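You operate a simulated robot arm through the tools that you are given. There is no shell and no other tool. Be economical: measure what you need, move in short steps, check, and stop when the job is done.

Carry out the task below with a simulated two-armed robot. There is one attempt and no reset: what you move stays moved.

JOB
Push the dolly right back, then roll the blue cart into bay one.
Fine: free the dolly lever and the loads lever to roll, lock each after.

Only the result counts: the job must be done as asked and must still hold three seconds after the hand-in. Knocking over, shifting, dropping, spilling or breaking anything else fails it.

ROBOT AND FRAMES
Two 7-joint arms with two-finger parallel grippers on one trunk, on a base that drives. Base frame: it is fixed to the floor where the robot stands at the start and does not move with it; the origin is under the middle of the robot, x ahead of it, y to its left, z up. Units: mm, rad, N and s.
The left shoulder is at the start at [70, 163, 904], the right one opposite. With the tool pointing down near the work surface each hand reaches from about 320 to 860 mm from the robot's upright axis, wherever it stands, measured 20 degrees to its own side. Places, roughly: blue cart [900, 1100, 400]; dolly lever [900, 0, 600]; drum dolly [1200, 0, 300]; green cart [-1000, -800, 400]; hoist lever [600, 3000, 700]; loads lever [600, 900, 600]; orange peg [750, 3000, 750]; returns lever [-1300, -1100, 700]. Payload 3.43 kg a hand.
The TCP of each hand is the grasp point between the finger pads, 34 mm short of the fingertips. In the tool frame z runs along the fingers and y along their closing line. The gripper opens to 128 mm. The fingers are 24 mm wide and 12 mm thick; the gripper's body (48 by 130 mm) begins 96 mm behind the TCP.
Orientation is that of the tool frame in the base frame, as a unit quaternion [x, y, z, w]. With the fingers straight down and closing along the base's y, the tool's x points along the base's -x, its y along +y and its z along -z.

CONTROLS
- The arms move only by the tool servo_tool. It takes "left_moves", "right_moves" or both (then of equal length, played together; a hand with none holds still); each is a list that holds one entry, the list of rows, each a list of 6 numbers: the shift along the tool's x, y, z in units of 40 mm (1.0 is 40 mm), then the turn, a rotation vector about the tool's x, y, z in units of 4 degrees (1.0 is 4 degrees). In form: [[[tx, ty, tz, wx, wy, wz], ...]]. A call has 1 to 12 rows; each row shifts and turns the commanded pose from where the row before left it, along the tool's axes as they then stand. "left_gripper" and "right_gripper" are, for a hand that has rows, the opening, from 0 (shut) to 1 (fully open), set as the call begins (left out, the last holds). A call with a number of a shift or a turn outside -1 to 1 is refused whole. Each row takes 0.2 s and may step no farther than 50 mm and 0.15 rad from the row before; otherwise, or with a gripper value out of range, the whole call is refused. Where a pose cannot be reached the arm comes as near as it can. A force on the tool above 70 N (or 10 N above the force at the start of the call, whichever is more), or a blocked arm, ends the call early, and 0.2 s more pass. Each finger travels about 153 mm/s and halts on what it meets, pressing with about 26 N; the grip force reading is that of the motor and also rises with nothing between the fingers. The clock runs only during rows and for 0.2 s after the last one: add rows that do not move to give the fingers time. It gives the time, the measured TCP pose, the force on the tool (base axes), the opening and the grip force at its end, in the units of the frame above (readings bear some noise), with the torque about the TCP (base axes, N m) and any sound that the robot's microphone picked up.
- Cameras (640 x 400 px; columns grow to the right, rows downward): "scene" is now at [107.2, -74.3, 1157.1]; the picture's right is [-0.79, -0.62, 0.00], its down [-0.20, 0.26, -0.94] and it looks along [0.58, -0.74, -0.33] (base axes); focal length 214 px, centre (320, 200). "left" rides on the left gripper at [76, 11, -160] in its tool frame; the picture's right is [-0.15, 0.99, 0.00], its down [-0.88, -0.13, -0.46] and it looks along [-0.45, -0.07, 0.89] (tool axes); focal length 234 px, centre (320, 200). "right" rides on the right gripper at [76, -11, -160] in its tool frame; the picture's right is [0.15, 0.99, 0.00], its down [-0.88, 0.13, -0.46] and it looks along [-0.45, 0.07, 0.89] (tool axes); focal length 234 px, centre (320, 200). There is no depth. A picture from a camera that has moved, and an enlarged one, comes with that camera's place and axes in the base frame and with its lens.
- grab_frame(camera): a new picture of that camera. No time passes.
- lift_body(by): slides the trunk up (or, below 0, down) by that many mm; the arms and the scene camera ride with it, the base frame stays. It gives what a move gives, with no picture.
- roll_base(legs): drives the robot by 1 to 6 legs, each [ahead, left, turn to the left] in mm, mm and rad, along the robot's own axes; the way and the turn of a leg run together, so that a leg with both is an arc; at most 1500 mm and 3.142 rad a leg. The arms and the cameras ride along, it lands a little off, and it stops where it bumps. It gives what a move gives.
- head_to(pan, tilt): turns the head with the scene camera to pan (to the left, within 1.501 rad either way) and tilt (down, from -0.506 to 1.204), counted from straight ahead of the robot. It gives what a move gives.
- inspect(camera, box): a new picture of the part [left, top, right, bottom] of that camera's present view, enlarged. No time passes.
- sign_off(): hands the job in; it is judged then, once.

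Go step by step. Nothing tells you exact positions but the pictures and the camera data: compare them with the known pose of the tool, close in by small moves and look again before you grip or let go. The budget is 120 turns and 108 pictures, counting those below and the enlarged ones. Unless the task says otherwise, let go and move clear before handing in, and close with one line.

The tools are called after "Call:" as a command line: name --argument value ..., lists and objects as JSON in quotes. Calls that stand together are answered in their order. servo_tool: Moves the arms, as the interface text tells. Its arguments: {"type":"object","properties":{"left_moves":{"type":"array","items":{"type":"array","items":{"type":"array","items":{"type":"number"}}}},"left_gripper":{"type":"number"},"right_moves":{"type":"array","items":{"type":"array","items":{"type":"array","items":{"type":"number"}}}},"right_gripper":{"type":"number"}},"required":[]} The other tools are called the same way: lift_body (by) slides the trunk up or down; roll_base (legs) drives the base; head_to (pan, tilt) turns the head that bears the scene camera; grab_frame (camera) takes a picture; inspect (camera, box) takes an enlarged picture of a part of a camera's view; sign_off () hands the job in.

At the start:

```text
time: 0.0
left_tool_pos: [552.0, 464.0, 1143.5]
left_ee_rot: [0.0, 1.0, 0.0, 0.0]
left_wrist_force: [0.7, 0.3, 0.6]
left_wrist_torque: [0.01, 0.02, -0.01]
left_width: 128.3
left_gripper_force: 0.1
right_tool_pos: [519.6, -27.7, 1207.3]
right_ee_rot: [0.0, 1.0, 0.0, 0.0]
right_wrist_force: [0.8, 0.8, 0.3]
right_wrist_torque: [0.02, 0.0, -0.01]
right_width: 127.9
right_gripper_force: 0.1
trunk travel left (down, up): [-384.0, 556.0]
robot x, y, heading: [2.1, -1.4, 0.003]
head pan, tilt: [-0.906, 0.337]
```

scene: 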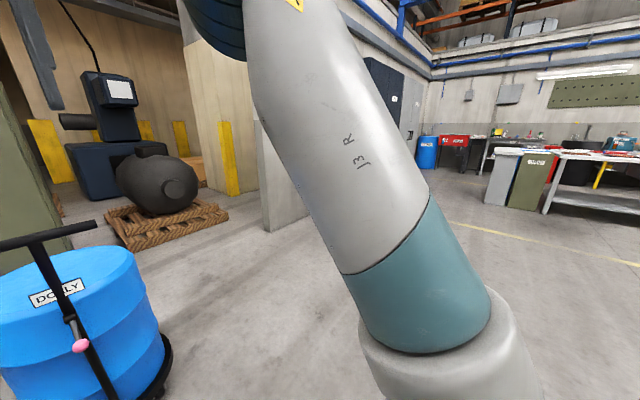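
right: 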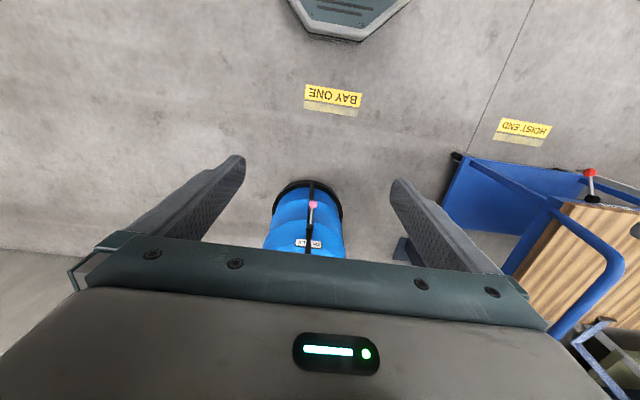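
left: 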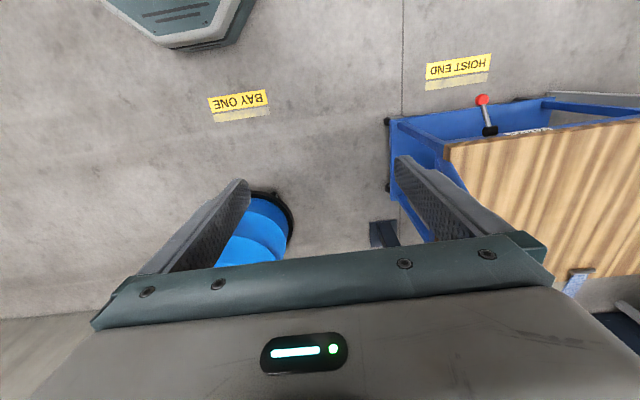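

I see the drum dolly ahead with a lever (pink knob), and a blue cart to the left. I'll look around with the head first.

Call:
head_to --pan 0.0 --tilt 0.5

Call:
grab_frame --camera "scene"

Call:
head_to --pan 0.8 --tilt 0.5

Call:
grab_frame --camera "scene"

```text
time: 1.2
left_tool_pos: [552.9, 465.0, 1143.3]
left_ee_rot: [-0.001, 1.0, 0.0, 0.001]
left_wrist_force: [-0.7, -0.3, 0.5]
left_wrist_torque: [0.03, 0.0, 0.0]
left_width: 128.2
left_gripper_force: 0.0
right_tool_pos: [520.6, -28.0, 1206.1]
right_ee_rot: [0.0, 1.0, 0.0, 0.0]
right_wrist_force: [0.2, 0.7, 0.2]
right_wrist_torque: [-0.01, 0.0, -0.02]
right_width: 127.9
right_gripper_force: 0.1
trunk travel left (down, up): [-384.0, 556.0]
robot x, y, heading: [1.1, -2.3, 0.002]
head pan, tilt: [0.0, 0.499]
```

```text
104 pictures are left
camera scene: at [140.7, -1.0, 1142.2], right [0.0, -1.0, 0.0], down [-0.48, 0.0, -0.88], along [0.88, 0.0, -0.48], focal length 214 px, centre (320, 200)
```

scene: 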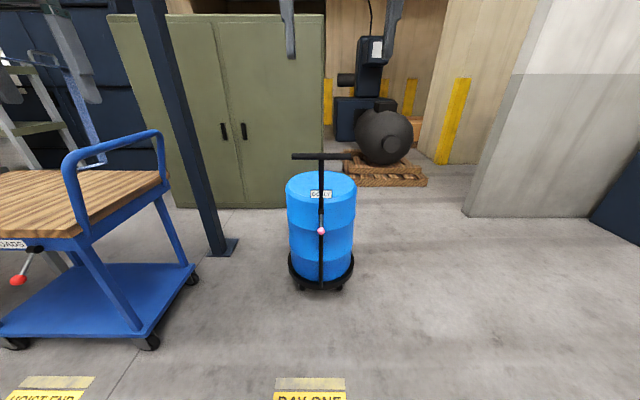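

```text
time: 2.3
left_tool_pos: [552.2, 463.9, 1143.6]
left_ee_rot: [0.0, 1.0, 0.0, 0.001]
left_wrist_force: [0.0, -0.1, 0.6]
left_wrist_torque: [0.0, -0.03, 0.0]
left_width: 128.2
left_gripper_force: 0.0
right_tool_pos: [520.8, -28.9, 1206.5]
right_ee_rot: [0.0, 1.0, 0.0, 0.0]
right_wrist_force: [0.6, -0.2, 0.3]
right_wrist_torque: [-0.02, -0.02, -0.02]
right_width: 127.9
right_gripper_force: 0.1
trunk travel left (down, up): [-384.0, 556.0]
robot x, y, heading: [1.7, 1.3, 0.001]
head pan, tilt: [0.799, 0.499]
```

```text
103 pictures are left
camera scene: at [113.2, 64.3, 1142.2], right [0.72, -0.7, 0.0], down [-0.33, -0.34, -0.88], along [0.61, 0.63, -0.48], focal length 214 px, centre (320, 200)
```

scene: 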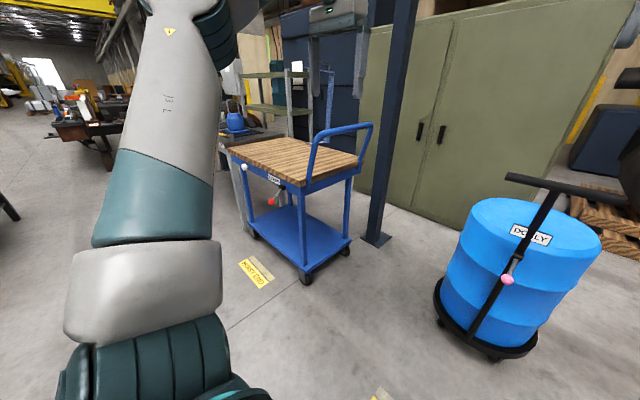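

The dolly stands in the cart's path to bay one. I'll look closely at both levers.

Call:
inspect --camera "scene" --box '[430, 160, 610, 370]'

Call:
inspect --camera "scene" --box '[220, 110, 390, 290]'

Call:
head_to --pan 0.0 --tilt 0.9

Call:
grab_frame --camera "scene"

Call:
inspect --camera "scene" --box '[240, 60, 400, 200]'

```text
1.90 times, centred on (520, 265) of scene
camera zoom: at [113.2, 64.3, 1142.2], right [0.72, -0.7, 0.0], down [-0.33, -0.34, -0.88], along [0.61, 0.63, -0.48], focal length 408 px, centre (-61, 76)
```

zoom: 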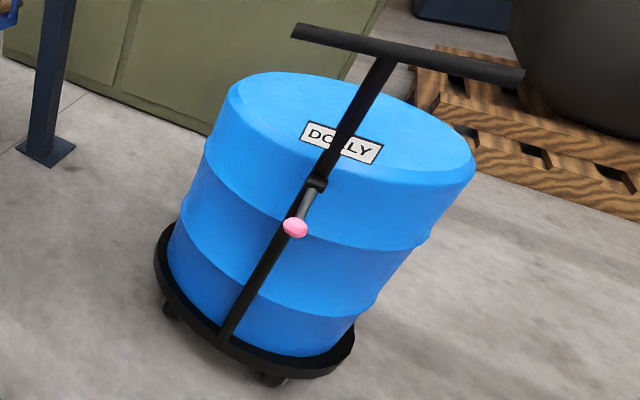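

```text
2.22 times, centred on (305, 200) of scene
camera zoom: at [113.2, 64.3, 1142.2], right [0.72, -0.7, 0.0], down [-0.33, -0.34, -0.88], along [0.61, 0.63, -0.48], focal length 477 px, centre (353, 200)
```

zoom: 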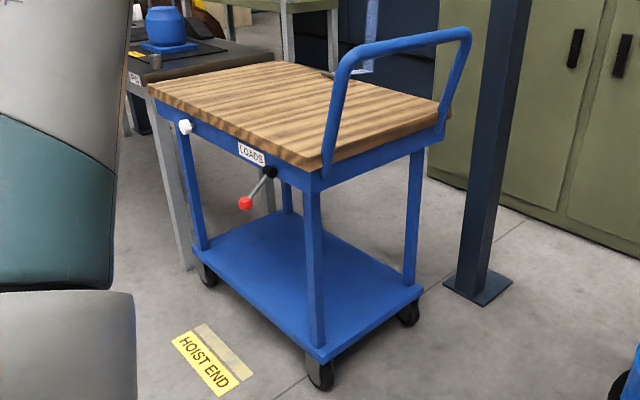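

```text
time: 3.5
left_tool_pos: [552.5, 464.8, 1143.5]
left_ee_rot: [0.0, 1.0, 0.0, 0.0]
left_wrist_force: [-0.2, 0.8, -1.0]
left_wrist_torque: [0.0, 0.02, 0.03]
left_width: 128.0
left_gripper_force: 0.0
right_tool_pos: [520.7, -28.0, 1206.4]
right_ee_rot: [0.0, 1.0, 0.0, 0.0]
right_wrist_force: [-0.3, 0.5, -0.5]
right_wrist_torque: [0.01, 0.01, 0.01]
right_width: 128.0
right_gripper_force: 0.2
trunk travel left (down, up): [-384.0, 556.0]
robot x, y, heading: [1.4, -2.2, 0.001]
head pan, tilt: [0.0, 0.901]
```

```text
100 pictures are left
camera scene: at [125.3, -0.8, 1108.3], right [0.0, -1.0, 0.0], down [-0.78, 0.0, -0.62], along [0.62, 0.0, -0.78], focal length 214 px, centre (320, 200)
```

scene: 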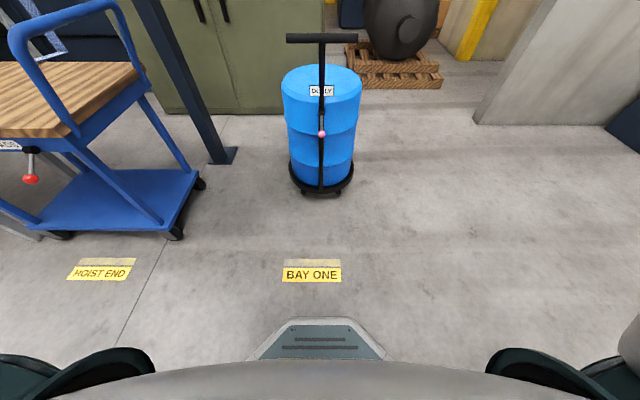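

```text
2.86 times, centred on (320, 130) of scene
camera zoom: at [125.3, -0.8, 1108.3], right [0.0, -1.0, 0.0], down [-0.78, 0.0, -0.62], along [0.62, 0.0, -0.78], focal length 613 px, centre (320, 400)
```

zoom: 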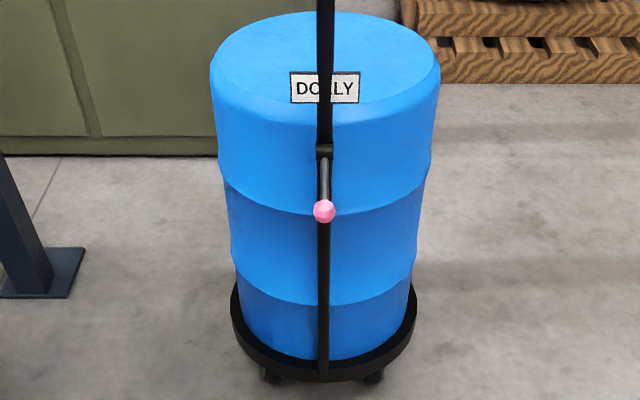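

The dolly knob triangulates to about (844, −3, 615), its hub a little higher and behind. I'll pitch the right hand 44° forward and bring it in front of the knob.

Call:
servo_tool --right_moves '[[[0, 0, 0, 0, -1, 0], [0, 0, 0, 0, -1, 0], [0, 0, 0, 0, -1, 0], [0, 0, 0, 0, -1, 0], [0, 0, 0, 0, -1, 0], [0, 0, 0, 0, -1, 0], [0, 0, 0, 0, -1, 0], [0, 0, 0, 0, -1, 0], [0, 0, 0, 0, -1, 0], [0, 0, 0, 0, -1, 0], [0, 0, 0, 0, -1, 0]]]'

Call:
servo_tool --right_moves '[[[0.5, 0.06, 0.9, 0, 0, 0], [0.5, 0.06, 0.9, 0, 0, 0], [0.5, 0.06, 0.9, 0, 0, 0], [0.5, 0.06, 0.9, 0, 0, 0], [0.5, 0.06, 0.9, 0, 0, 0], [0.5, 0.06, 0.9, 0, 0, 0], [0.5, 0.06, 0.9, 0, 0, 0], [0.5, 0.06, 0.9, 0, 0, 0], [0.5, 0.06, 0.9, 0, 0, 0], [0, 0.06, 0.9, 0, 0, 0]]]'

Call:
grab_frame --camera "right"

Call:
grab_frame --camera "scene"

```text
time: 5.9
left_tool_pos: [553.3, 464.7, 1144.3]
left_ee_rot: [0.0, 1.0, 0.001, 0.0]
left_wrist_force: [1.0, 0.1, -0.6]
left_wrist_torque: [0.01, -0.01, -0.01]
left_width: 128.0
left_gripper_force: 0.1
right_tool_pos: [520.1, -28.0, 1206.8]
right_ee_rot: [0.0, 0.927, 0.0, 0.375]
right_wrist_force: [-0.5, -0.5, 0.4]
right_wrist_torque: [0.01, 0.0, -0.02]
right_width: 128.0
right_gripper_force: 0.0
trunk travel left (down, up): [-384.0, 556.0]
robot x, y, heading: [0.2, -4.3, 0.001]
head pan, tilt: [0.0, 0.901]
```

```text
time: 8.1
left_tool_pos: [553.6, 464.0, 1143.2]
left_ee_rot: [0.0, 1.0, -0.001, -0.001]
left_wrist_force: [0.0, -0.1, -0.2]
left_wrist_torque: [-0.02, 0.01, -0.01]
left_width: 128.1
left_gripper_force: 0.1
right_tool_pos: [640.6, -1.6, 822.4]
right_ee_rot: [0.001, 0.927, 0.001, 0.375]
right_wrist_force: [-0.5, -0.1, -0.3]
right_wrist_torque: [-0.01, -0.01, -0.02]
right_width: 127.9
right_gripper_force: 0.0
trunk travel left (down, up): [-384.0, 556.0]
robot x, y, heading: [1.9, 0.1, 0.001]
head pan, tilt: [0.0, 0.901]
```

```text
98 pictures are left
camera right: at [476.2, -12.6, 885.3], right [-0.1, 0.99, -0.1], down [0.32, 0.13, 0.94], along [0.94, 0.07, -0.33], focal length 234 px, centre (320, 200)
```

right: 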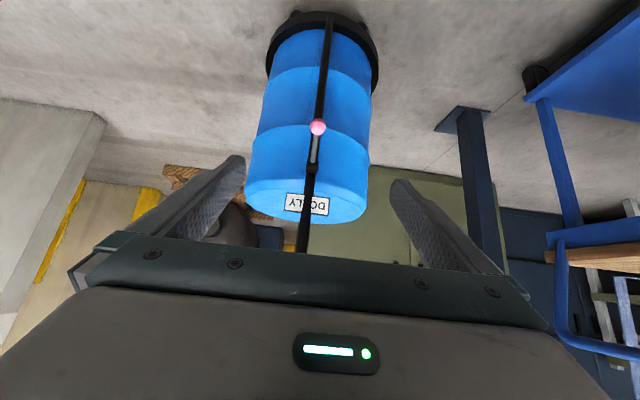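

```text
97 pictures are left
camera scene: at [125.9, -1.0, 1108.3], right [0.0, -1.0, 0.0], down [-0.78, 0.0, -0.62], along [0.62, 0.0, -0.78], focal length 214 px, centre (320, 200)
```

scene: 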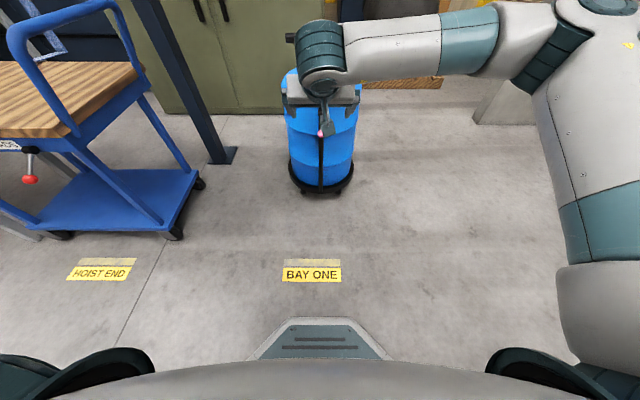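

Knob refined to about (845, −5, 613), directly along the tool axis about 290 mm ahead. I'll advance 220 and check.

Call:
servo_tool --right_moves '[[[0, 0, 1, 0, 0, 0], [0, 0, 1, 0, 0, 0], [0, 0, 1, 0, 0, 0], [0, 0, 1, 0, 0, 0], [0, 0, 1, 0, 0, 0], [0, 0, 0.5, 0, 0, 0]]]'

Call:
grab_frame --camera "right"

```text
time: 9.5
left_tool_pos: [552.5, 465.0, 1142.8]
left_ee_rot: [0.0, 1.0, 0.0, 0.0]
left_wrist_force: [0.0, -0.5, -0.2]
left_wrist_torque: [0.01, 0.0, -0.01]
left_width: 128.0
left_gripper_force: 0.0
right_tool_pos: [795.5, -3.7, 668.1]
right_ee_rot: [0.0, 0.927, 0.0, 0.374]
right_wrist_force: [0.0, -0.5, 0.3]
right_wrist_torque: [-0.01, 0.0, 0.0]
right_width: 128.0
right_gripper_force: 0.1
trunk travel left (down, up): [-384.0, 556.0]
robot x, y, heading: [-1.9, -2.4, -0.002]
head pan, tilt: [0.0, 0.901]
```

```text
96 pictures are left
camera right: at [630.5, -14.0, 731.4], right [-0.1, 0.99, -0.1], down [0.32, 0.13, 0.94], along [0.94, 0.07, -0.33], focal length 234 px, centre (320, 200)
```

right: 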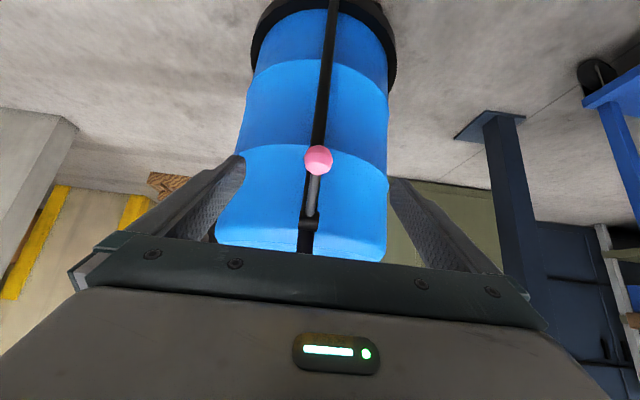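

Knob at (844, −4, 613), hub about (910, −5, 667), lever pointing out and down. I'll close on the knob.

Call:
servo_tool --right_moves '[[[0.03, 0, 0.9, 0, 0, 0], [0.04, 0, 0.9, 0, 0, 0]]]'

Call:
servo_tool --right_moves '[[[0, 0, 0, 0, 0, 0], [0, 0, 0, 0, 0, 0], [0, 0, 0, 0, 0, 0]]]' --right_gripper 0

Call:
grab_frame --camera "right"

```text
time: 10.1
left_tool_pos: [553.2, 464.2, 1142.8]
left_ee_rot: [0.0, 1.0, -0.001, -0.001]
left_wrist_force: [0.1, -0.5, 0.6]
left_wrist_torque: [0.02, -0.01, 0.0]
left_width: 128.0
left_gripper_force: 0.0
right_tool_pos: [842.1, -4.7, 614.8]
right_ee_rot: [-0.001, 0.927, 0.001, 0.375]
right_wrist_force: [-0.5, 0.3, 0.7]
right_wrist_torque: [0.01, 0.02, 0.0]
right_width: 128.2
right_gripper_force: 0.1
trunk travel left (down, up): [-384.0, 556.0]
robot x, y, heading: [-2.4, -0.3, -0.004]
head pan, tilt: [0.0, 0.901]
```

```text
time: 10.9
left_tool_pos: [554.1, 462.9, 1143.2]
left_ee_rot: [0.0, 1.0, 0.0, 0.0]
left_wrist_force: [0.5, 0.1, -0.4]
left_wrist_torque: [0.0, 0.0, 0.01]
left_width: 128.2
left_gripper_force: 0.1
right_tool_pos: [843.5, -5.9, 614.9]
right_ee_rot: [0.0, 0.927, 0.001, 0.374]
right_wrist_force: [1.5, -4.4, -0.5]
right_wrist_torque: [-0.03, 0.2, -0.06]
right_width: 30.7
right_gripper_force: 44.8
trunk travel left (down, up): [-384.0, 556.0]
robot x, y, heading: [2.8, -2.3, -0.002]
head pan, tilt: [0.0, 0.901]
```

```text
95 pictures are left
camera right: at [678.0, -15.8, 677.7], right [-0.1, 0.99, -0.1], down [0.32, 0.13, 0.94], along [0.94, 0.06, -0.33], focal length 234 px, centre (320, 200)
```

right: 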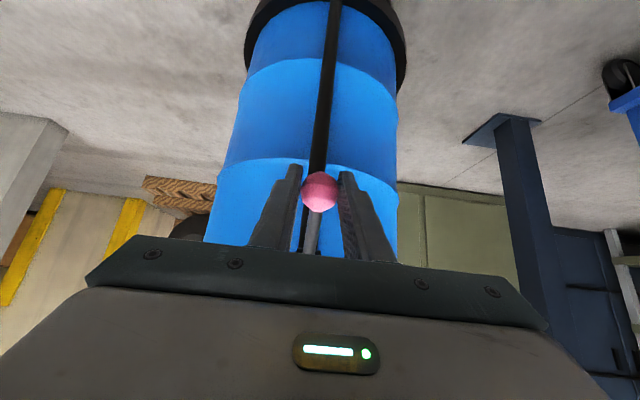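

Knob gripped. I'll test by pulling it up and outward along its arc.

Call:
servo_tool --right_moves '[[[-0.04, 0, -0.25, 0, 0, 0], [-0.04, 0, -0.25, 0, 0, 0]]]'

```text
time: 11.5
left_tool_pos: [554.8, 463.3, 1142.2]
left_ee_rot: [-0.001, 1.0, -0.001, -0.001]
left_wrist_force: [0.3, -0.5, 0.0]
left_wrist_torque: [-0.01, -0.01, -0.01]
left_width: 128.0
left_gripper_force: 0.0
right_tool_pos: [832.5, -6.0, 625.9]
right_ee_rot: [0.001, 0.927, -0.001, 0.374]
right_wrist_force: [13.1, -5.7, -7.1]
right_wrist_torque: [-0.12, 0.99, -0.08]
right_width: 31.1
right_gripper_force: 44.6
trunk travel left (down, up): [-384.0, 556.0]
robot x, y, heading: [-0.6, 1.7, -0.004]
head pan, tilt: [0.0, 0.901]
```

Call:
grab_frame --camera "right"

Call:
servo_tool --right_moves '[[[-0.15, 0, -0.25, 0, 0, 0], [-0.2, 0, -0.25, 0, 0, 0]]]'

Call:
grab_frame --camera "right"

```text
94 pictures are left
camera right: at [668.0, -15.8, 689.6], right [-0.1, 0.99, -0.1], down [0.32, 0.13, 0.94], along [0.94, 0.07, -0.33], focal length 234 px, centre (320, 200)
```

right: 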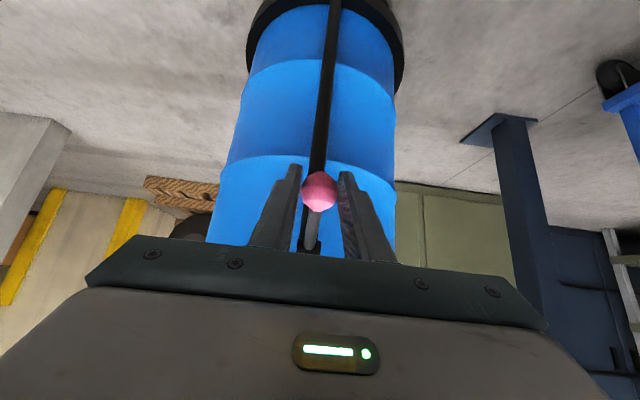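

```text
time: 12.1
left_tool_pos: [555.1, 462.7, 1142.8]
left_ee_rot: [0.0, 1.0, 0.001, 0.0]
left_wrist_force: [-0.1, -0.6, -0.5]
left_wrist_torque: [-0.01, -0.01, 0.0]
left_width: 127.8
left_gripper_force: 0.1
right_tool_pos: [827.3, -4.3, 649.5]
right_ee_rot: [0.0, 0.928, 0.001, 0.373]
right_wrist_force: [-5.2, -6.3, -15.8]
right_wrist_torque: [-0.05, 1.27, -0.05]
right_width: 31.1
right_gripper_force: 45.0
trunk travel left (down, up): [-384.0, 556.0]
robot x, y, heading: [1.3, -1.0, 0.0]
head pan, tilt: [0.0, 0.901]
```

```text
93 pictures are left
camera right: at [661.8, -16.2, 712.7], right [-0.11, 0.99, -0.1], down [0.32, 0.13, 0.94], along [0.94, 0.07, -0.33], focal length 234 px, centre (320, 200)
```

right: 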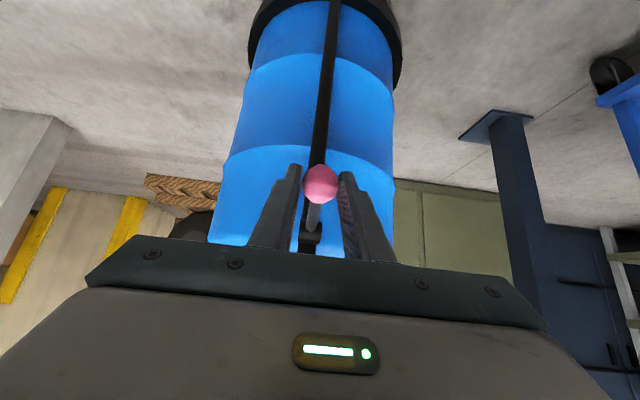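

The lever turns. I'll continue up through horizontal until a stop.

Call:
servo_tool --right_moves '[[[-0.35, 0, -0.36, 0, 0, 0], [-0.44, 0, -0.27, 0, 0, 0], [-0.49, 0, -0.15, 0, 0, 0]]]'

Call:
grab_frame --camera "right"

```text
time: 12.9
left_tool_pos: [554.0, 463.7, 1144.5]
left_ee_rot: [0.0, 1.0, 0.0, -0.001]
left_wrist_force: [0.0, 0.4, 0.1]
left_wrist_torque: [0.06, -0.03, 0.0]
left_width: 128.0
left_gripper_force: 0.1
right_tool_pos: [842.0, 1.1, 714.1]
right_ee_rot: [-0.002, 0.926, 0.004, 0.378]
right_wrist_force: [-0.6, 1.2, -0.4]
right_wrist_torque: [-0.08, -0.04, -0.14]
right_width: 0.2
right_gripper_force: 33.1
trunk travel left (down, up): [-384.0, 556.0]
robot x, y, heading: [0.0, 0.8, -0.001]
head pan, tilt: [0.0, 0.901]
```

```text
92 pictures are left
camera right: at [676.8, -11.1, 775.6], right [-0.11, 0.99, -0.1], down [0.31, 0.13, 0.94], along [0.94, 0.08, -0.32], focal length 234 px, centre (320, 200)
```

right: 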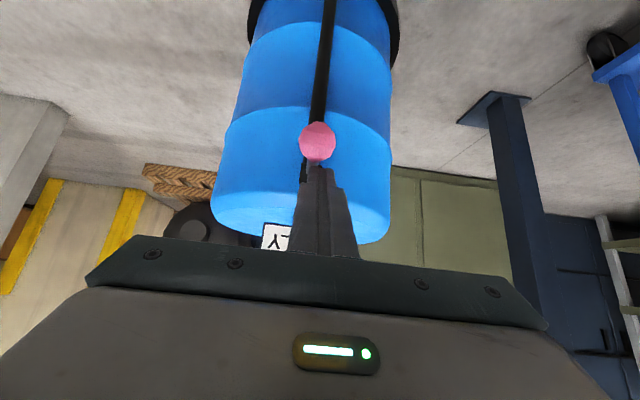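

The fingers slipped off; I'll check where the lever rests now.

Call:
inspect --camera "right" --box '[260, 90, 380, 180]'

Call:
servo_tool --right_moves '[[[0, 0, -1, 0, 0, 0], [0, 0, -1, 0, 0, 0]]]' --right_gripper 0.6

Call:
grab_frame --camera "right"

```text
4.44 times, centred on (320, 135) of right
camera zoom: at [676.8, -11.1, 775.6], right [-0.11, 0.99, -0.1], down [0.31, 0.13, 0.94], along [0.94, 0.08, -0.32], focal length 1041 px, centre (320, 489)
```

zoom: 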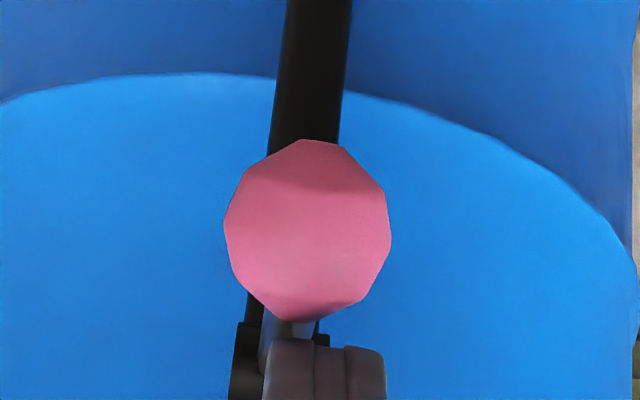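

```text
time: 13.5
left_tool_pos: [551.4, 464.5, 1144.7]
left_ee_rot: [0.001, 1.0, 0.0, 0.0]
left_wrist_force: [-1.2, 1.5, 0.2]
left_wrist_torque: [-0.01, -0.02, -0.01]
left_width: 128.1
left_gripper_force: 0.2
right_tool_pos: [786.3, -2.6, 768.3]
right_ee_rot: [0.0, 0.927, 0.001, 0.376]
right_wrist_force: [-0.1, 0.3, -0.1]
right_wrist_torque: [0.0, -0.02, -0.01]
right_width: 76.9
right_gripper_force: 0.0
trunk travel left (down, up): [-384.0, 556.0]
robot x, y, heading: [-0.6, 1.7, -0.002]
head pan, tilt: [0.0, 0.901]
```

```text
90 pictures are left
camera right: at [621.0, -14.1, 831.4], right [-0.11, 0.99, -0.1], down [0.32, 0.13, 0.94], along [0.94, 0.07, -0.33], focal length 234 px, centre (320, 200)
```

right: 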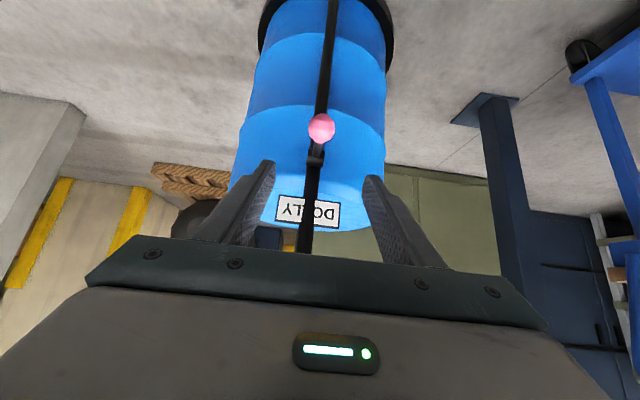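

The lever sits about horizontal, knob near (828, −4, 676). I'll check whether that is the stop by pushing upward from beneath with shut fingers.

Call:
servo_tool --right_moves '[[[0.8, 0, 0, 0, 0, 0], [0.8, 0, 0, 0, 0, 0], [0.75, 0, 0, 0, 0, 0], [0, 0, 0.8, 0, 0, 0], [0, 0, 0.8, 0, 0, 0], [0, 0, 0.8, 0, 0, 0]]]' --right_gripper 0

Call:
grab_frame --camera "right"

Call:
servo_tool --right_moves '[[[-0.4, 0, 0, 0, 0, 0], [-0.4, 0, 0, 0, 0, 0], [-0.25, 0, 0, 0, 0, 0], [-0.25, 0, 0, 0, 0, 0]]]'

Call:
grab_frame --camera "right"

```text
time: 14.9
left_tool_pos: [554.1, 463.1, 1143.1]
left_ee_rot: [-0.001, 1.0, 0.0, -0.001]
left_wrist_force: [-0.1, -0.3, -0.5]
left_wrist_torque: [0.0, 0.02, -0.03]
left_width: 127.6
left_gripper_force: 0.1
right_tool_pos: [786.5, -3.7, 631.9]
right_ee_rot: [0.001, 0.927, 0.0, 0.375]
right_wrist_force: [-0.7, -0.5, -0.3]
right_wrist_torque: [0.04, -0.01, 0.0]
right_width: 0.0
right_gripper_force: 26.7
trunk travel left (down, up): [-384.0, 556.0]
robot x, y, heading: [-0.4, -1.2, 0.002]
head pan, tilt: [0.0, 0.901]
```

```text
89 pictures are left
camera right: at [622.3, -14.2, 695.2], right [-0.1, 0.99, -0.1], down [0.32, 0.13, 0.94], along [0.94, 0.07, -0.33], focal length 234 px, centre (320, 200)
```

right: 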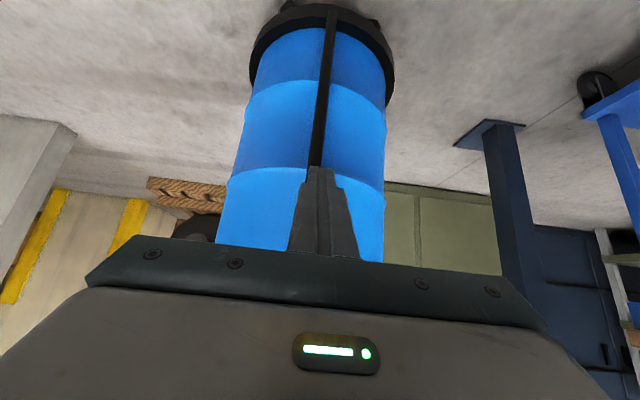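

```text
time: 15.9
left_tool_pos: [552.8, 463.2, 1143.8]
left_ee_rot: [0.0, 1.0, 0.0, -0.001]
left_wrist_force: [1.0, -0.2, 0.3]
left_wrist_torque: [-0.06, 0.03, 0.01]
left_width: 128.0
left_gripper_force: 0.0
right_tool_pos: [823.3, -2.9, 668.7]
right_ee_rot: [0.0, 0.926, 0.001, 0.376]
right_wrist_force: [0.4, -0.5, -0.1]
right_wrist_torque: [0.02, -0.01, 0.0]
right_width: 0.2
right_gripper_force: 25.6
trunk travel left (down, up): [-384.0, 556.0]
robot x, y, heading: [3.5, 0.1, 0.0]
head pan, tilt: [0.0, 0.901]
```

```text
88 pictures are left
camera right: at [659.2, -14.3, 731.6], right [-0.1, 0.99, -0.1], down [0.32, 0.13, 0.94], along [0.94, 0.07, -0.33], focal length 234 px, centre (320, 200)
```

right: 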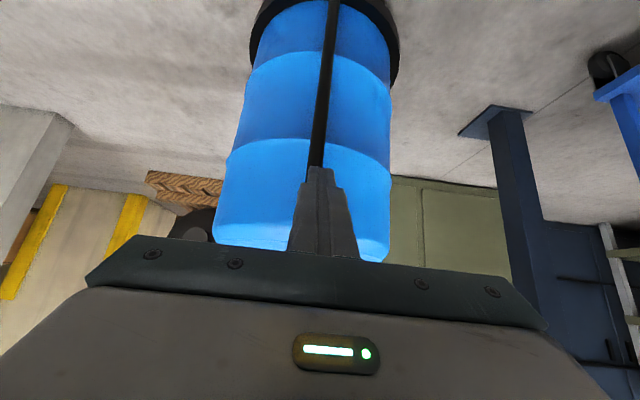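

Call:
inspect --camera "scene" --box '[240, 20, 400, 180]'

```text
2.50 times, centred on (320, 100) of scene
camera zoom: at [125.7, -0.8, 1108.2], right [0.0, -1.0, 0.0], down [-0.78, 0.0, -0.62], along [0.62, 0.0, -0.78], focal length 536 px, centre (320, 450)
```

zoom: 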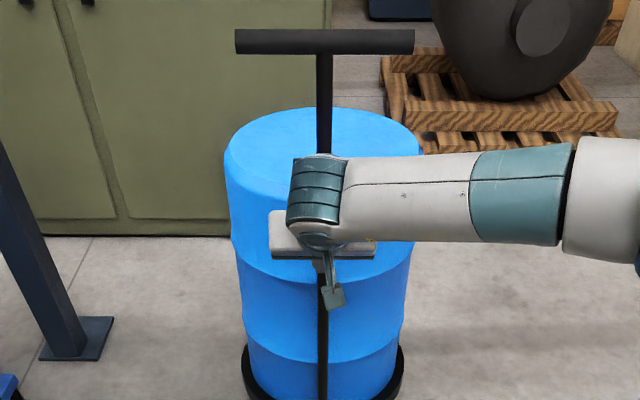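

Call:
servo_tool --right_moves '[[[-0.25, 0, 0, 0, 0, 0], [-0.25, 0, 0, 0, 0, 0]]]'

Call:
servo_tool --right_moves '[[[-0.25, 0, 0, 0, 0, 0], [-0.25, 0, 0, 0, 0, 0]]]'

```text
time: 16.5
left_tool_pos: [553.2, 463.6, 1142.8]
left_ee_rot: [0.0, 1.0, 0.0, -0.001]
left_wrist_force: [-0.5, 0.0, 0.6]
left_wrist_torque: [0.02, -0.03, 0.01]
left_width: 128.2
left_gripper_force: 0.0
right_tool_pos: [839.9, -3.2, 682.5]
right_ee_rot: [-0.001, 0.927, 0.001, 0.374]
right_wrist_force: [0.2, 0.5, -0.9]
right_wrist_torque: [0.01, -0.01, 0.01]
right_width: 0.1
right_gripper_force: 25.6
trunk travel left (down, up): [-384.0, 556.0]
robot x, y, heading: [-3.8, -2.6, 0.003]
head pan, tilt: [0.0, 0.901]
```

```text
time: 17.1
left_tool_pos: [555.7, 464.4, 1143.2]
left_ee_rot: [0.001, 1.0, 0.001, -0.001]
left_wrist_force: [-0.8, 0.1, 0.6]
left_wrist_torque: [0.02, 0.01, -0.02]
left_width: 127.8
left_gripper_force: 0.0
right_tool_pos: [855.7, -5.2, 696.2]
right_ee_rot: [0.001, 0.927, 0.0, 0.375]
right_wrist_force: [-1.4, -0.6, -4.9]
right_wrist_torque: [0.01, -0.45, -0.05]
right_width: 0.0
right_gripper_force: 26.1
trunk travel left (down, up): [-384.0, 556.0]
robot x, y, heading: [-4.1, 1.3, 0.0]
head pan, tilt: [0.0, 0.901]
```

Call:
servo_tool --right_moves '[[[-0.25, 0, 0, 0, 0, 0], [-0.25, 0, 0, 0, 0, 0]]]'

Call:
servo_tool --right_moves '[[[0.75, 0, -1, 0, 0, 0], [0, 0, -1, 0, 0, 0], [0, 0, -1, 0, 0, 0], [0, 0, -1, 0, 0, 0]]]'

Call:
grab_frame --camera "right"

```text
time: 17.7
left_tool_pos: [553.9, 463.6, 1142.9]
left_ee_rot: [0.0, 1.0, -0.001, -0.001]
left_wrist_force: [0.0, -0.3, 0.0]
left_wrist_torque: [0.01, -0.03, -0.04]
left_width: 128.1
left_gripper_force: 0.0
right_tool_pos: [869.9, -3.4, 712.2]
right_ee_rot: [0.001, 0.926, 0.0, 0.377]
right_wrist_force: [5.7, 1.0, -20.0]
right_wrist_torque: [0.06, 1.37, 0.03]
right_width: 0.0
right_gripper_force: 25.8
trunk travel left (down, up): [-384.0, 556.0]
robot x, y, heading: [0.3, -3.7, -0.002]
head pan, tilt: [0.0, 0.901]
```

```text
time: 18.7
left_tool_pos: [551.8, 463.4, 1143.6]
left_ee_rot: [0.0, 1.0, 0.0, 0.001]
left_wrist_force: [-0.5, -0.7, 1.1]
left_wrist_torque: [0.02, -0.01, 0.03]
left_width: 127.6
left_gripper_force: 0.0
right_tool_pos: [730.5, -5.1, 807.2]
right_ee_rot: [0.0, 0.927, 0.001, 0.376]
right_wrist_force: [0.6, 0.0, 1.4]
right_wrist_torque: [-0.01, -0.01, 0.04]
right_width: 0.0
right_gripper_force: 26.1
trunk travel left (down, up): [-384.0, 556.0]
robot x, y, heading: [-0.9, -1.6, -0.001]
head pan, tilt: [0.0, 0.901]
```

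```text
86 pictures are left
camera right: at [566.3, -16.5, 869.2], right [-0.11, 0.99, -0.1], down [0.32, 0.13, 0.94], along [0.94, 0.07, -0.33], focal length 234 px, centre (320, 200)
```

right: 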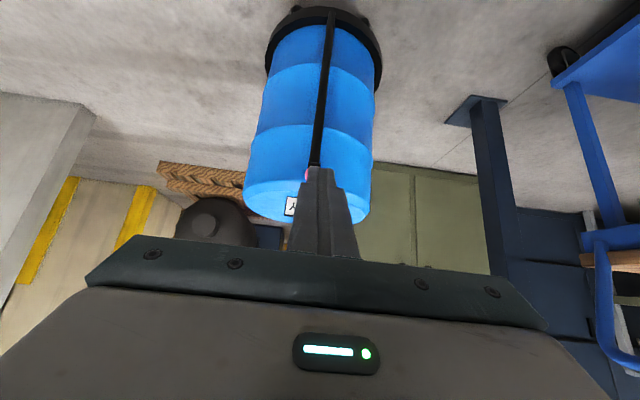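

Call:
servo_tool --right_moves '[[[0, 0, 0, 0, 0, 0], [0, 0, 0, 0, 0, 0]]]' --right_gripper 1

Call:
grab_frame --camera "right"

Call:
inspect --camera "right" --box '[270, 120, 370, 220]'

```text
time: 19.3
left_tool_pos: [552.8, 463.0, 1143.2]
left_ee_rot: [0.0, 1.0, -0.001, 0.0]
left_wrist_force: [0.1, -0.2, 0.8]
left_wrist_torque: [0.0, 0.01, 0.01]
left_width: 127.8
left_gripper_force: 0.1
right_tool_pos: [731.3, -5.6, 805.6]
right_ee_rot: [0.001, 0.927, 0.001, 0.375]
right_wrist_force: [-0.8, 0.1, 0.0]
right_wrist_torque: [-0.01, 0.01, -0.04]
right_width: 128.0
right_gripper_force: 0.2
trunk travel left (down, up): [-384.0, 556.0]
robot x, y, heading: [1.3, 2.0, 0.001]
head pan, tilt: [0.0, 0.901]
```

```text
85 pictures are left
camera right: at [567.5, -16.5, 868.3], right [-0.1, 0.99, -0.1], down [0.32, 0.13, 0.94], along [0.94, 0.07, -0.33], focal length 234 px, centre (320, 200)
```

right: 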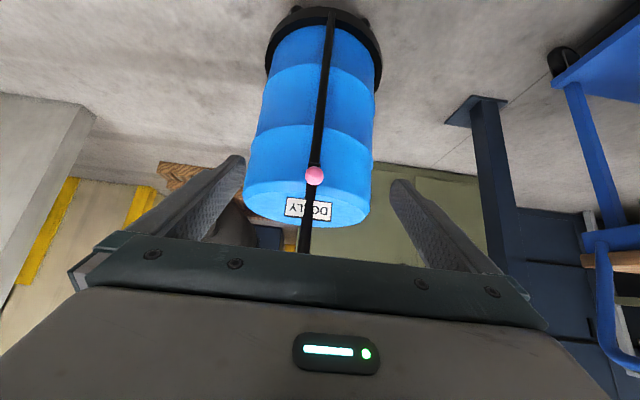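

```text
4.00 times, centred on (320, 170) of right
camera zoom: at [567.5, -16.5, 868.3], right [-0.1, 0.99, -0.1], down [0.32, 0.13, 0.94], along [0.94, 0.07, -0.33], focal length 937 px, centre (320, 320)
```

zoom: 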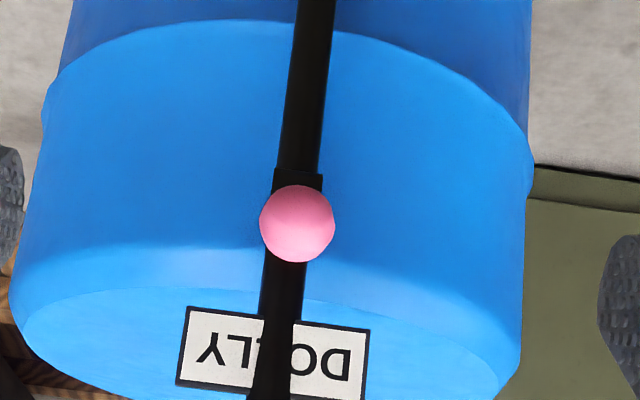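

The lever now stands about 50° above horizontal. I'll push once more from beneath to make sure it's on its stop.

Call:
servo_tool --right_moves '[[[0.1, 0, 0, 0, 0, 0], [0, 0, 0, 0, 0, 0], [0, 0, 0, 0, 0, 0], [0, 0, 1, 0, 0, 0], [0, 0, 1, 0, 0, 0], [0, 0, 1, 0, 0, 0], [0, 0, 1, 0, 0, 0], [-0.4, 0, 0, 0, 0, 0], [-0.45, 0, 0, 0, 0, 0]]]' --right_gripper 0

Call:
servo_tool --right_moves '[[[-0.2, 0, 0, 0, 0, 0], [-0.2, 0, 0, 0, 0, 0]]]'

Call:
servo_tool --right_moves '[[[-0.2, 0, 0, 0, 0, 0], [-0.2, 0, 0, 0, 0, 0]]]'

```text
time: 21.3
left_tool_pos: [553.0, 463.8, 1143.9]
left_ee_rot: [0.0, 1.0, -0.001, 0.0]
left_wrist_force: [0.2, 0.0, 0.2]
left_wrist_torque: [0.01, 0.01, 0.01]
left_width: 128.1
left_gripper_force: 0.0
right_tool_pos: [866.3, -3.7, 708.2]
right_ee_rot: [0.0, 0.927, 0.0, 0.375]
right_wrist_force: [0.2, 0.2, 0.1]
right_wrist_torque: [0.01, -0.01, -0.02]
right_width: 0.1
right_gripper_force: 25.9
trunk travel left (down, up): [-384.0, 556.0]
robot x, y, heading: [-0.1, -2.2, -0.003]
head pan, tilt: [0.0, 0.901]
```

```text
time: 21.9
left_tool_pos: [553.4, 464.4, 1142.7]
left_ee_rot: [0.0, 1.0, 0.0, -0.001]
left_wrist_force: [0.1, 1.3, -1.0]
left_wrist_torque: [0.0, -0.01, 0.0]
left_width: 128.1
left_gripper_force: 0.2
right_tool_pos: [880.0, -4.3, 722.9]
right_ee_rot: [0.0, 0.926, 0.001, 0.377]
right_wrist_force: [0.1, 0.1, 1.0]
right_wrist_torque: [0.02, 0.09, 0.01]
right_width: 0.0
right_gripper_force: 26.0
trunk travel left (down, up): [-384.0, 556.0]
robot x, y, heading: [-0.8, 0.3, -0.001]
head pan, tilt: [0.0, 0.901]
```

```text
time: 22.5
left_tool_pos: [551.6, 463.0, 1143.5]
left_ee_rot: [0.0, 1.0, 0.0, 0.0]
left_wrist_force: [0.5, 0.6, -0.3]
left_wrist_torque: [-0.04, -0.01, 0.0]
left_width: 128.1
left_gripper_force: 0.0
right_tool_pos: [889.0, -4.1, 733.2]
right_ee_rot: [0.001, 0.927, 0.0, 0.375]
right_wrist_force: [-0.5, -0.2, 0.8]
right_wrist_torque: [0.01, -0.01, 0.01]
right_width: 0.3
right_gripper_force: 26.2
trunk travel left (down, up): [-384.0, 556.0]
robot x, y, heading: [2.0, 1.6, -0.002]
head pan, tilt: [0.0, 0.901]
```

Call:
servo_tool --right_moves '[[[0.7, 0, 0, 0, 0, 0], [0.7, 0, -1, 0, 0, 0], [0, 0, -1, 0, 0, 0], [0, 0, -1, 0, 0, 0], [0, 0, -1, 0, 0, 0], [0, 0, 0, 0, 0, 0]]]' --right_gripper 1

Call:
grab_frame --camera "right"

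Call:
inspect --camera "right" --box '[270, 120, 370, 220]'

```text
time: 23.9
left_tool_pos: [553.1, 464.0, 1143.1]
left_ee_rot: [0.0, 1.0, 0.0, -0.001]
left_wrist_force: [0.2, -0.4, 0.0]
left_wrist_torque: [0.02, 0.01, -0.02]
left_width: 128.0
left_gripper_force: 0.1
right_tool_pos: [736.2, -5.1, 805.0]
right_ee_rot: [0.0, 0.927, 0.002, 0.375]
right_wrist_force: [0.2, -0.2, 0.2]
right_wrist_torque: [-0.02, -0.03, 0.0]
right_width: 127.9
right_gripper_force: 0.0
trunk travel left (down, up): [-384.0, 556.0]
robot x, y, heading: [-0.3, -3.5, -0.001]
head pan, tilt: [0.0, 0.901]
```

```text
83 pictures are left
camera right: at [571.8, -16.4, 868.4], right [-0.1, 0.99, -0.1], down [0.32, 0.13, 0.94], along [0.94, 0.07, -0.33], focal length 234 px, centre (320, 200)
```

right: 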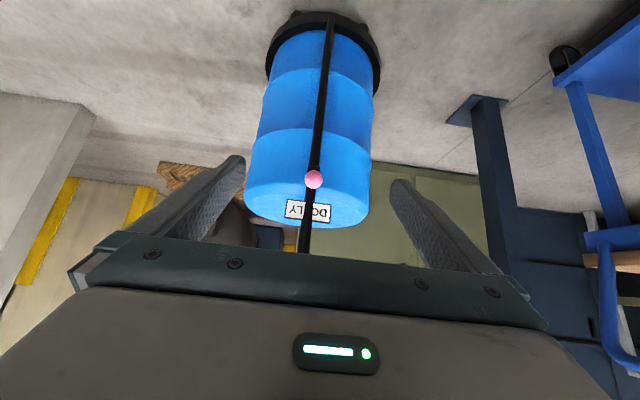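

```text
4.00 times, centred on (320, 170) of right
camera zoom: at [571.8, -16.4, 868.4], right [-0.1, 0.99, -0.1], down [0.32, 0.13, 0.94], along [0.94, 0.07, -0.33], focal length 937 px, centre (320, 320)
```

zoom: 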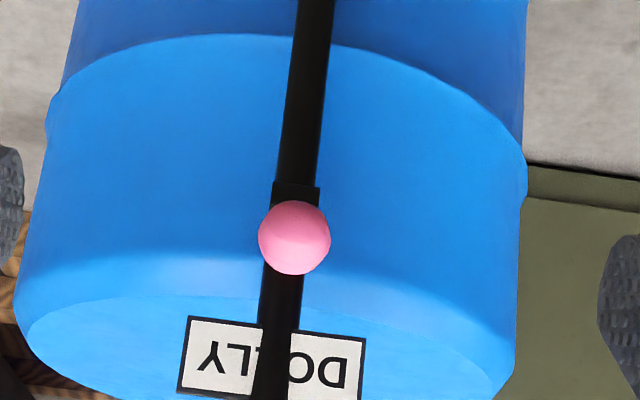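

The dolly shifted a little under that light push, so up is "free". Now I'll lower the hand, drive up and grip the post below the lever to push it back.

Call:
servo_tool --right_moves '[[[0.94, 0, 0.6, 0, 0, 0], [0.94, 0, 0.6, 0, 0, 0], [0.94, 0, 0.6, 0, 0, 0], [0.94, 0, 0.6, 0, 0, 0], [0.94, 0, 0.6, 0, 0, 0], [0.93, 0, 0.6, 0, 0, 0]]]'

Call:
roll_base --legs '[[250, 0, 0]]'

Call:
grab_frame --camera "right"

Call:
grab_frame --camera "scene"

```text
time: 25.3
left_tool_pos: [554.2, 464.3, 1143.9]
left_ee_rot: [0.0, 1.0, -0.001, -0.002]
left_wrist_force: [0.5, -0.7, -0.1]
left_wrist_torque: [-0.03, 0.0, 0.01]
left_width: 127.9
left_gripper_force: 0.0
right_tool_pos: [676.3, -3.3, 548.2]
right_ee_rot: [0.001, 0.927, 0.0, 0.375]
right_wrist_force: [0.0, -0.3, 0.9]
right_wrist_torque: [-0.01, 0.0, 0.02]
right_width: 127.8
right_gripper_force: 0.2
trunk travel left (down, up): [-384.0, 556.0]
robot x, y, heading: [-5.3, 1.9, -0.001]
head pan, tilt: [0.0, 0.901]
```

```text
time: 27.1
left_tool_pos: [803.9, 461.4, 1142.5]
left_ee_rot: [0.002, 1.0, 0.0, -0.001]
left_wrist_force: [1.0, 0.2, -0.9]
left_wrist_torque: [0.02, 0.02, 0.02]
left_width: 128.2
left_gripper_force: 0.0
right_tool_pos: [924.6, -6.6, 547.3]
right_ee_rot: [0.001, 0.927, 0.0, 0.374]
right_wrist_force: [-0.2, 0.4, -0.8]
right_wrist_torque: [0.0, 0.02, 0.03]
right_width: 128.1
right_gripper_force: 0.1
trunk travel left (down, up): [-384.0, 556.0]
robot x, y, heading: [243.6, 0.2, 0.0]
head pan, tilt: [0.0, 0.901]
```

```text
81 pictures are left
camera right: at [759.6, -17.1, 610.7], right [-0.1, 0.99, -0.1], down [0.32, 0.13, 0.94], along [0.94, 0.06, -0.33], focal length 234 px, centre (320, 200)
```

right: 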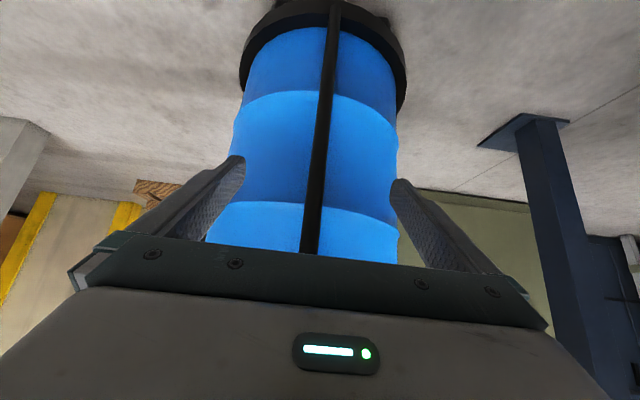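

```text
80 pictures are left
camera scene: at [374.4, -2.0, 1108.2], right [0.0, -1.0, 0.0], down [-0.78, 0.0, -0.62], along [0.62, 0.0, -0.78], focal length 214 px, centre (320, 200)
```

scene: 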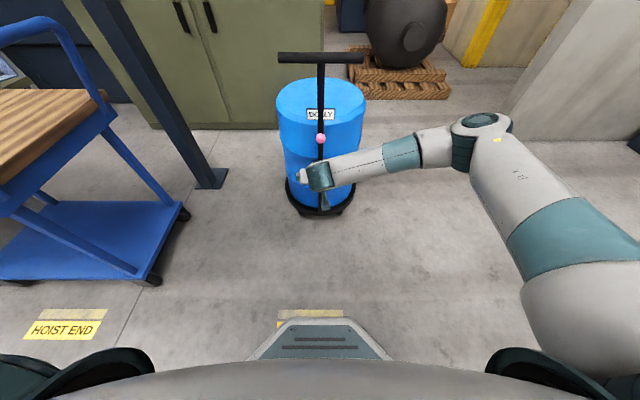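

Call:
servo_tool --right_moves '[[[0, 0, 0.7, 0, 0, 0], [0, 0, 0.7, 0, 0, 0], [0, 0, 0.6, 0, 0, 0]]]'

Call:
servo_tool --right_moves '[[[0, 0, 0, 0, 0, 0], [0, 0, 0, 0, 0, 0], [0, 0, 0, 0, 0, 0]]]' --right_gripper 0

Call:
grab_frame --camera "right"

```text
time: 27.9
left_tool_pos: [802.1, 460.6, 1142.8]
left_ee_rot: [0.002, 1.0, 0.0, 0.0]
left_wrist_force: [0.6, 0.3, -0.3]
left_wrist_torque: [0.01, -0.01, 0.01]
left_width: 128.1
left_gripper_force: 0.1
right_tool_pos: [978.5, -7.4, 491.7]
right_ee_rot: [0.002, 0.927, 0.0, 0.374]
right_wrist_force: [0.8, -0.7, 0.0]
right_wrist_torque: [0.02, -0.01, 0.01]
right_width: 128.0
right_gripper_force: 0.1
trunk travel left (down, up): [-384.0, 556.0]
robot x, y, heading: [249.2, -4.1, -0.003]
head pan, tilt: [0.0, 0.901]
```

```text
time: 28.7
left_tool_pos: [802.9, 461.1, 1142.8]
left_ee_rot: [0.002, 1.0, 0.001, 0.0]
left_wrist_force: [0.4, 0.4, -0.4]
left_wrist_torque: [0.04, -0.03, 0.01]
left_width: 128.4
left_gripper_force: 0.1
right_tool_pos: [979.3, -8.8, 493.8]
right_ee_rot: [0.002, 0.927, -0.001, 0.375]
right_wrist_force: [-0.3, -0.1, -0.8]
right_wrist_torque: [0.0, 0.01, -0.02]
right_width: 0.0
right_gripper_force: 25.6
trunk travel left (down, up): [-384.0, 556.0]
robot x, y, heading: [247.8, -2.6, -0.002]
head pan, tilt: [0.0, 0.901]
```

```text
79 pictures are left
camera right: at [814.5, -17.6, 555.6], right [-0.1, 0.99, -0.1], down [0.32, 0.13, 0.94], along [0.94, 0.06, -0.33], focal length 234 px, centre (320, 200)
```

right: 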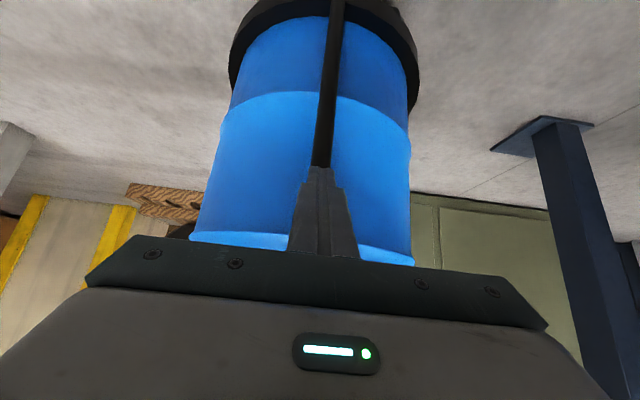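

Call:
servo_tool --right_moves '[[[0, 0, -0.2, 0, 0, 0], [0, 0, 0, 0, 0, 0], [0, 0, 0, 0, 0, 0], [-0.36, 0, 0.45, 0, 0, 0], [-0.36, 0, 0.45, 0, 0, 0]]]' --right_gripper 1

Call:
servo_tool --right_moves '[[[0, 0, 0, 0, 0, 0], [0, 0, 0, 0, 0, 0], [0, 0, 0, 0, 0, 0]]]' --right_gripper 0

Call:
grab_frame --camera "right"

```text
time: 29.9
left_tool_pos: [802.7, 461.3, 1142.9]
left_ee_rot: [0.002, 1.0, 0.0, 0.0]
left_wrist_force: [-0.4, -0.8, -0.3]
left_wrist_torque: [0.0, 0.0, 0.0]
left_width: 128.1
left_gripper_force: 0.1
right_tool_pos: [1020.0, -6.1, 491.2]
right_ee_rot: [0.002, 0.927, -0.001, 0.375]
right_wrist_force: [-0.2, -0.3, 0.8]
right_wrist_torque: [0.01, -0.02, -0.01]
right_width: 128.0
right_gripper_force: 0.0
trunk travel left (down, up): [-384.0, 556.0]
robot x, y, heading: [251.5, 0.8, -0.007]
head pan, tilt: [0.0, 0.901]
```

```text
time: 30.7
left_tool_pos: [803.1, 461.8, 1143.8]
left_ee_rot: [0.002, 1.0, 0.0, 0.001]
left_wrist_force: [0.3, -0.3, 0.4]
left_wrist_torque: [-0.01, -0.03, 0.01]
left_width: 127.7
left_gripper_force: 0.0
right_tool_pos: [1019.0, -5.8, 491.1]
right_ee_rot: [0.002, 0.927, 0.001, 0.375]
right_wrist_force: [1.6, 1.0, 0.3]
right_wrist_torque: [-0.16, 0.14, 0.03]
right_width: 21.7
right_gripper_force: 45.0
trunk travel left (down, up): [-384.0, 556.0]
robot x, y, heading: [249.8, -1.4, -0.004]
head pan, tilt: [0.0, 0.901]
```

```text
78 pictures are left
camera right: at [854.4, -16.6, 554.1], right [-0.1, 0.99, -0.1], down [0.32, 0.13, 0.94], along [0.94, 0.06, -0.33], focal length 234 px, centre (320, 200)
```

right: 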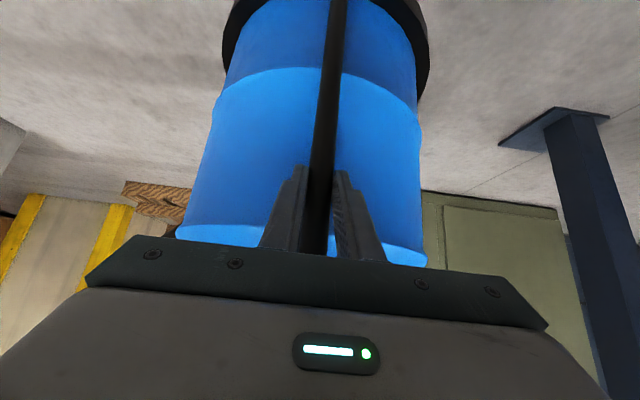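

Post gripped (22 mm). I'll drive forward in steps.

Call:
roll_base --legs '[[150, 0, 0]]'

Call:
grab_frame --camera "scene"

```text
time: 32.0
left_tool_pos: [952.4, 460.8, 1143.2]
left_ee_rot: [0.002, 1.0, 0.0, 0.001]
left_wrist_force: [0.6, 0.6, -0.3]
left_wrist_torque: [0.01, 0.01, -0.01]
left_width: 128.1
left_gripper_force: 0.0
right_tool_pos: [1168.2, -6.1, 492.2]
right_ee_rot: [0.002, 0.927, -0.001, 0.375]
right_wrist_force: [-4.0, -9.5, 3.9]
right_wrist_torque: [-0.37, -0.51, -0.02]
right_width: 21.7
right_gripper_force: 45.5
trunk travel left (down, up): [-384.0, 556.0]
robot x, y, heading: [396.5, -5.8, -0.003]
head pan, tilt: [0.0, 0.901]
```

```text
77 pictures are left
camera scene: at [523.0, -3.1, 1108.4], right [0.0, -1.0, 0.0], down [-0.78, 0.0, -0.62], along [0.62, 0.0, -0.78], focal length 214 px, centre (320, 200)
```

scene: 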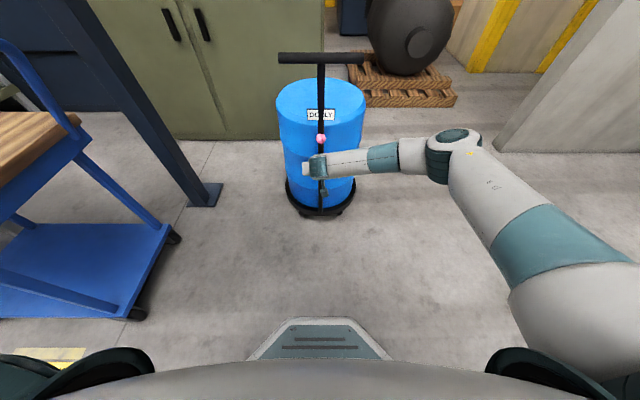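

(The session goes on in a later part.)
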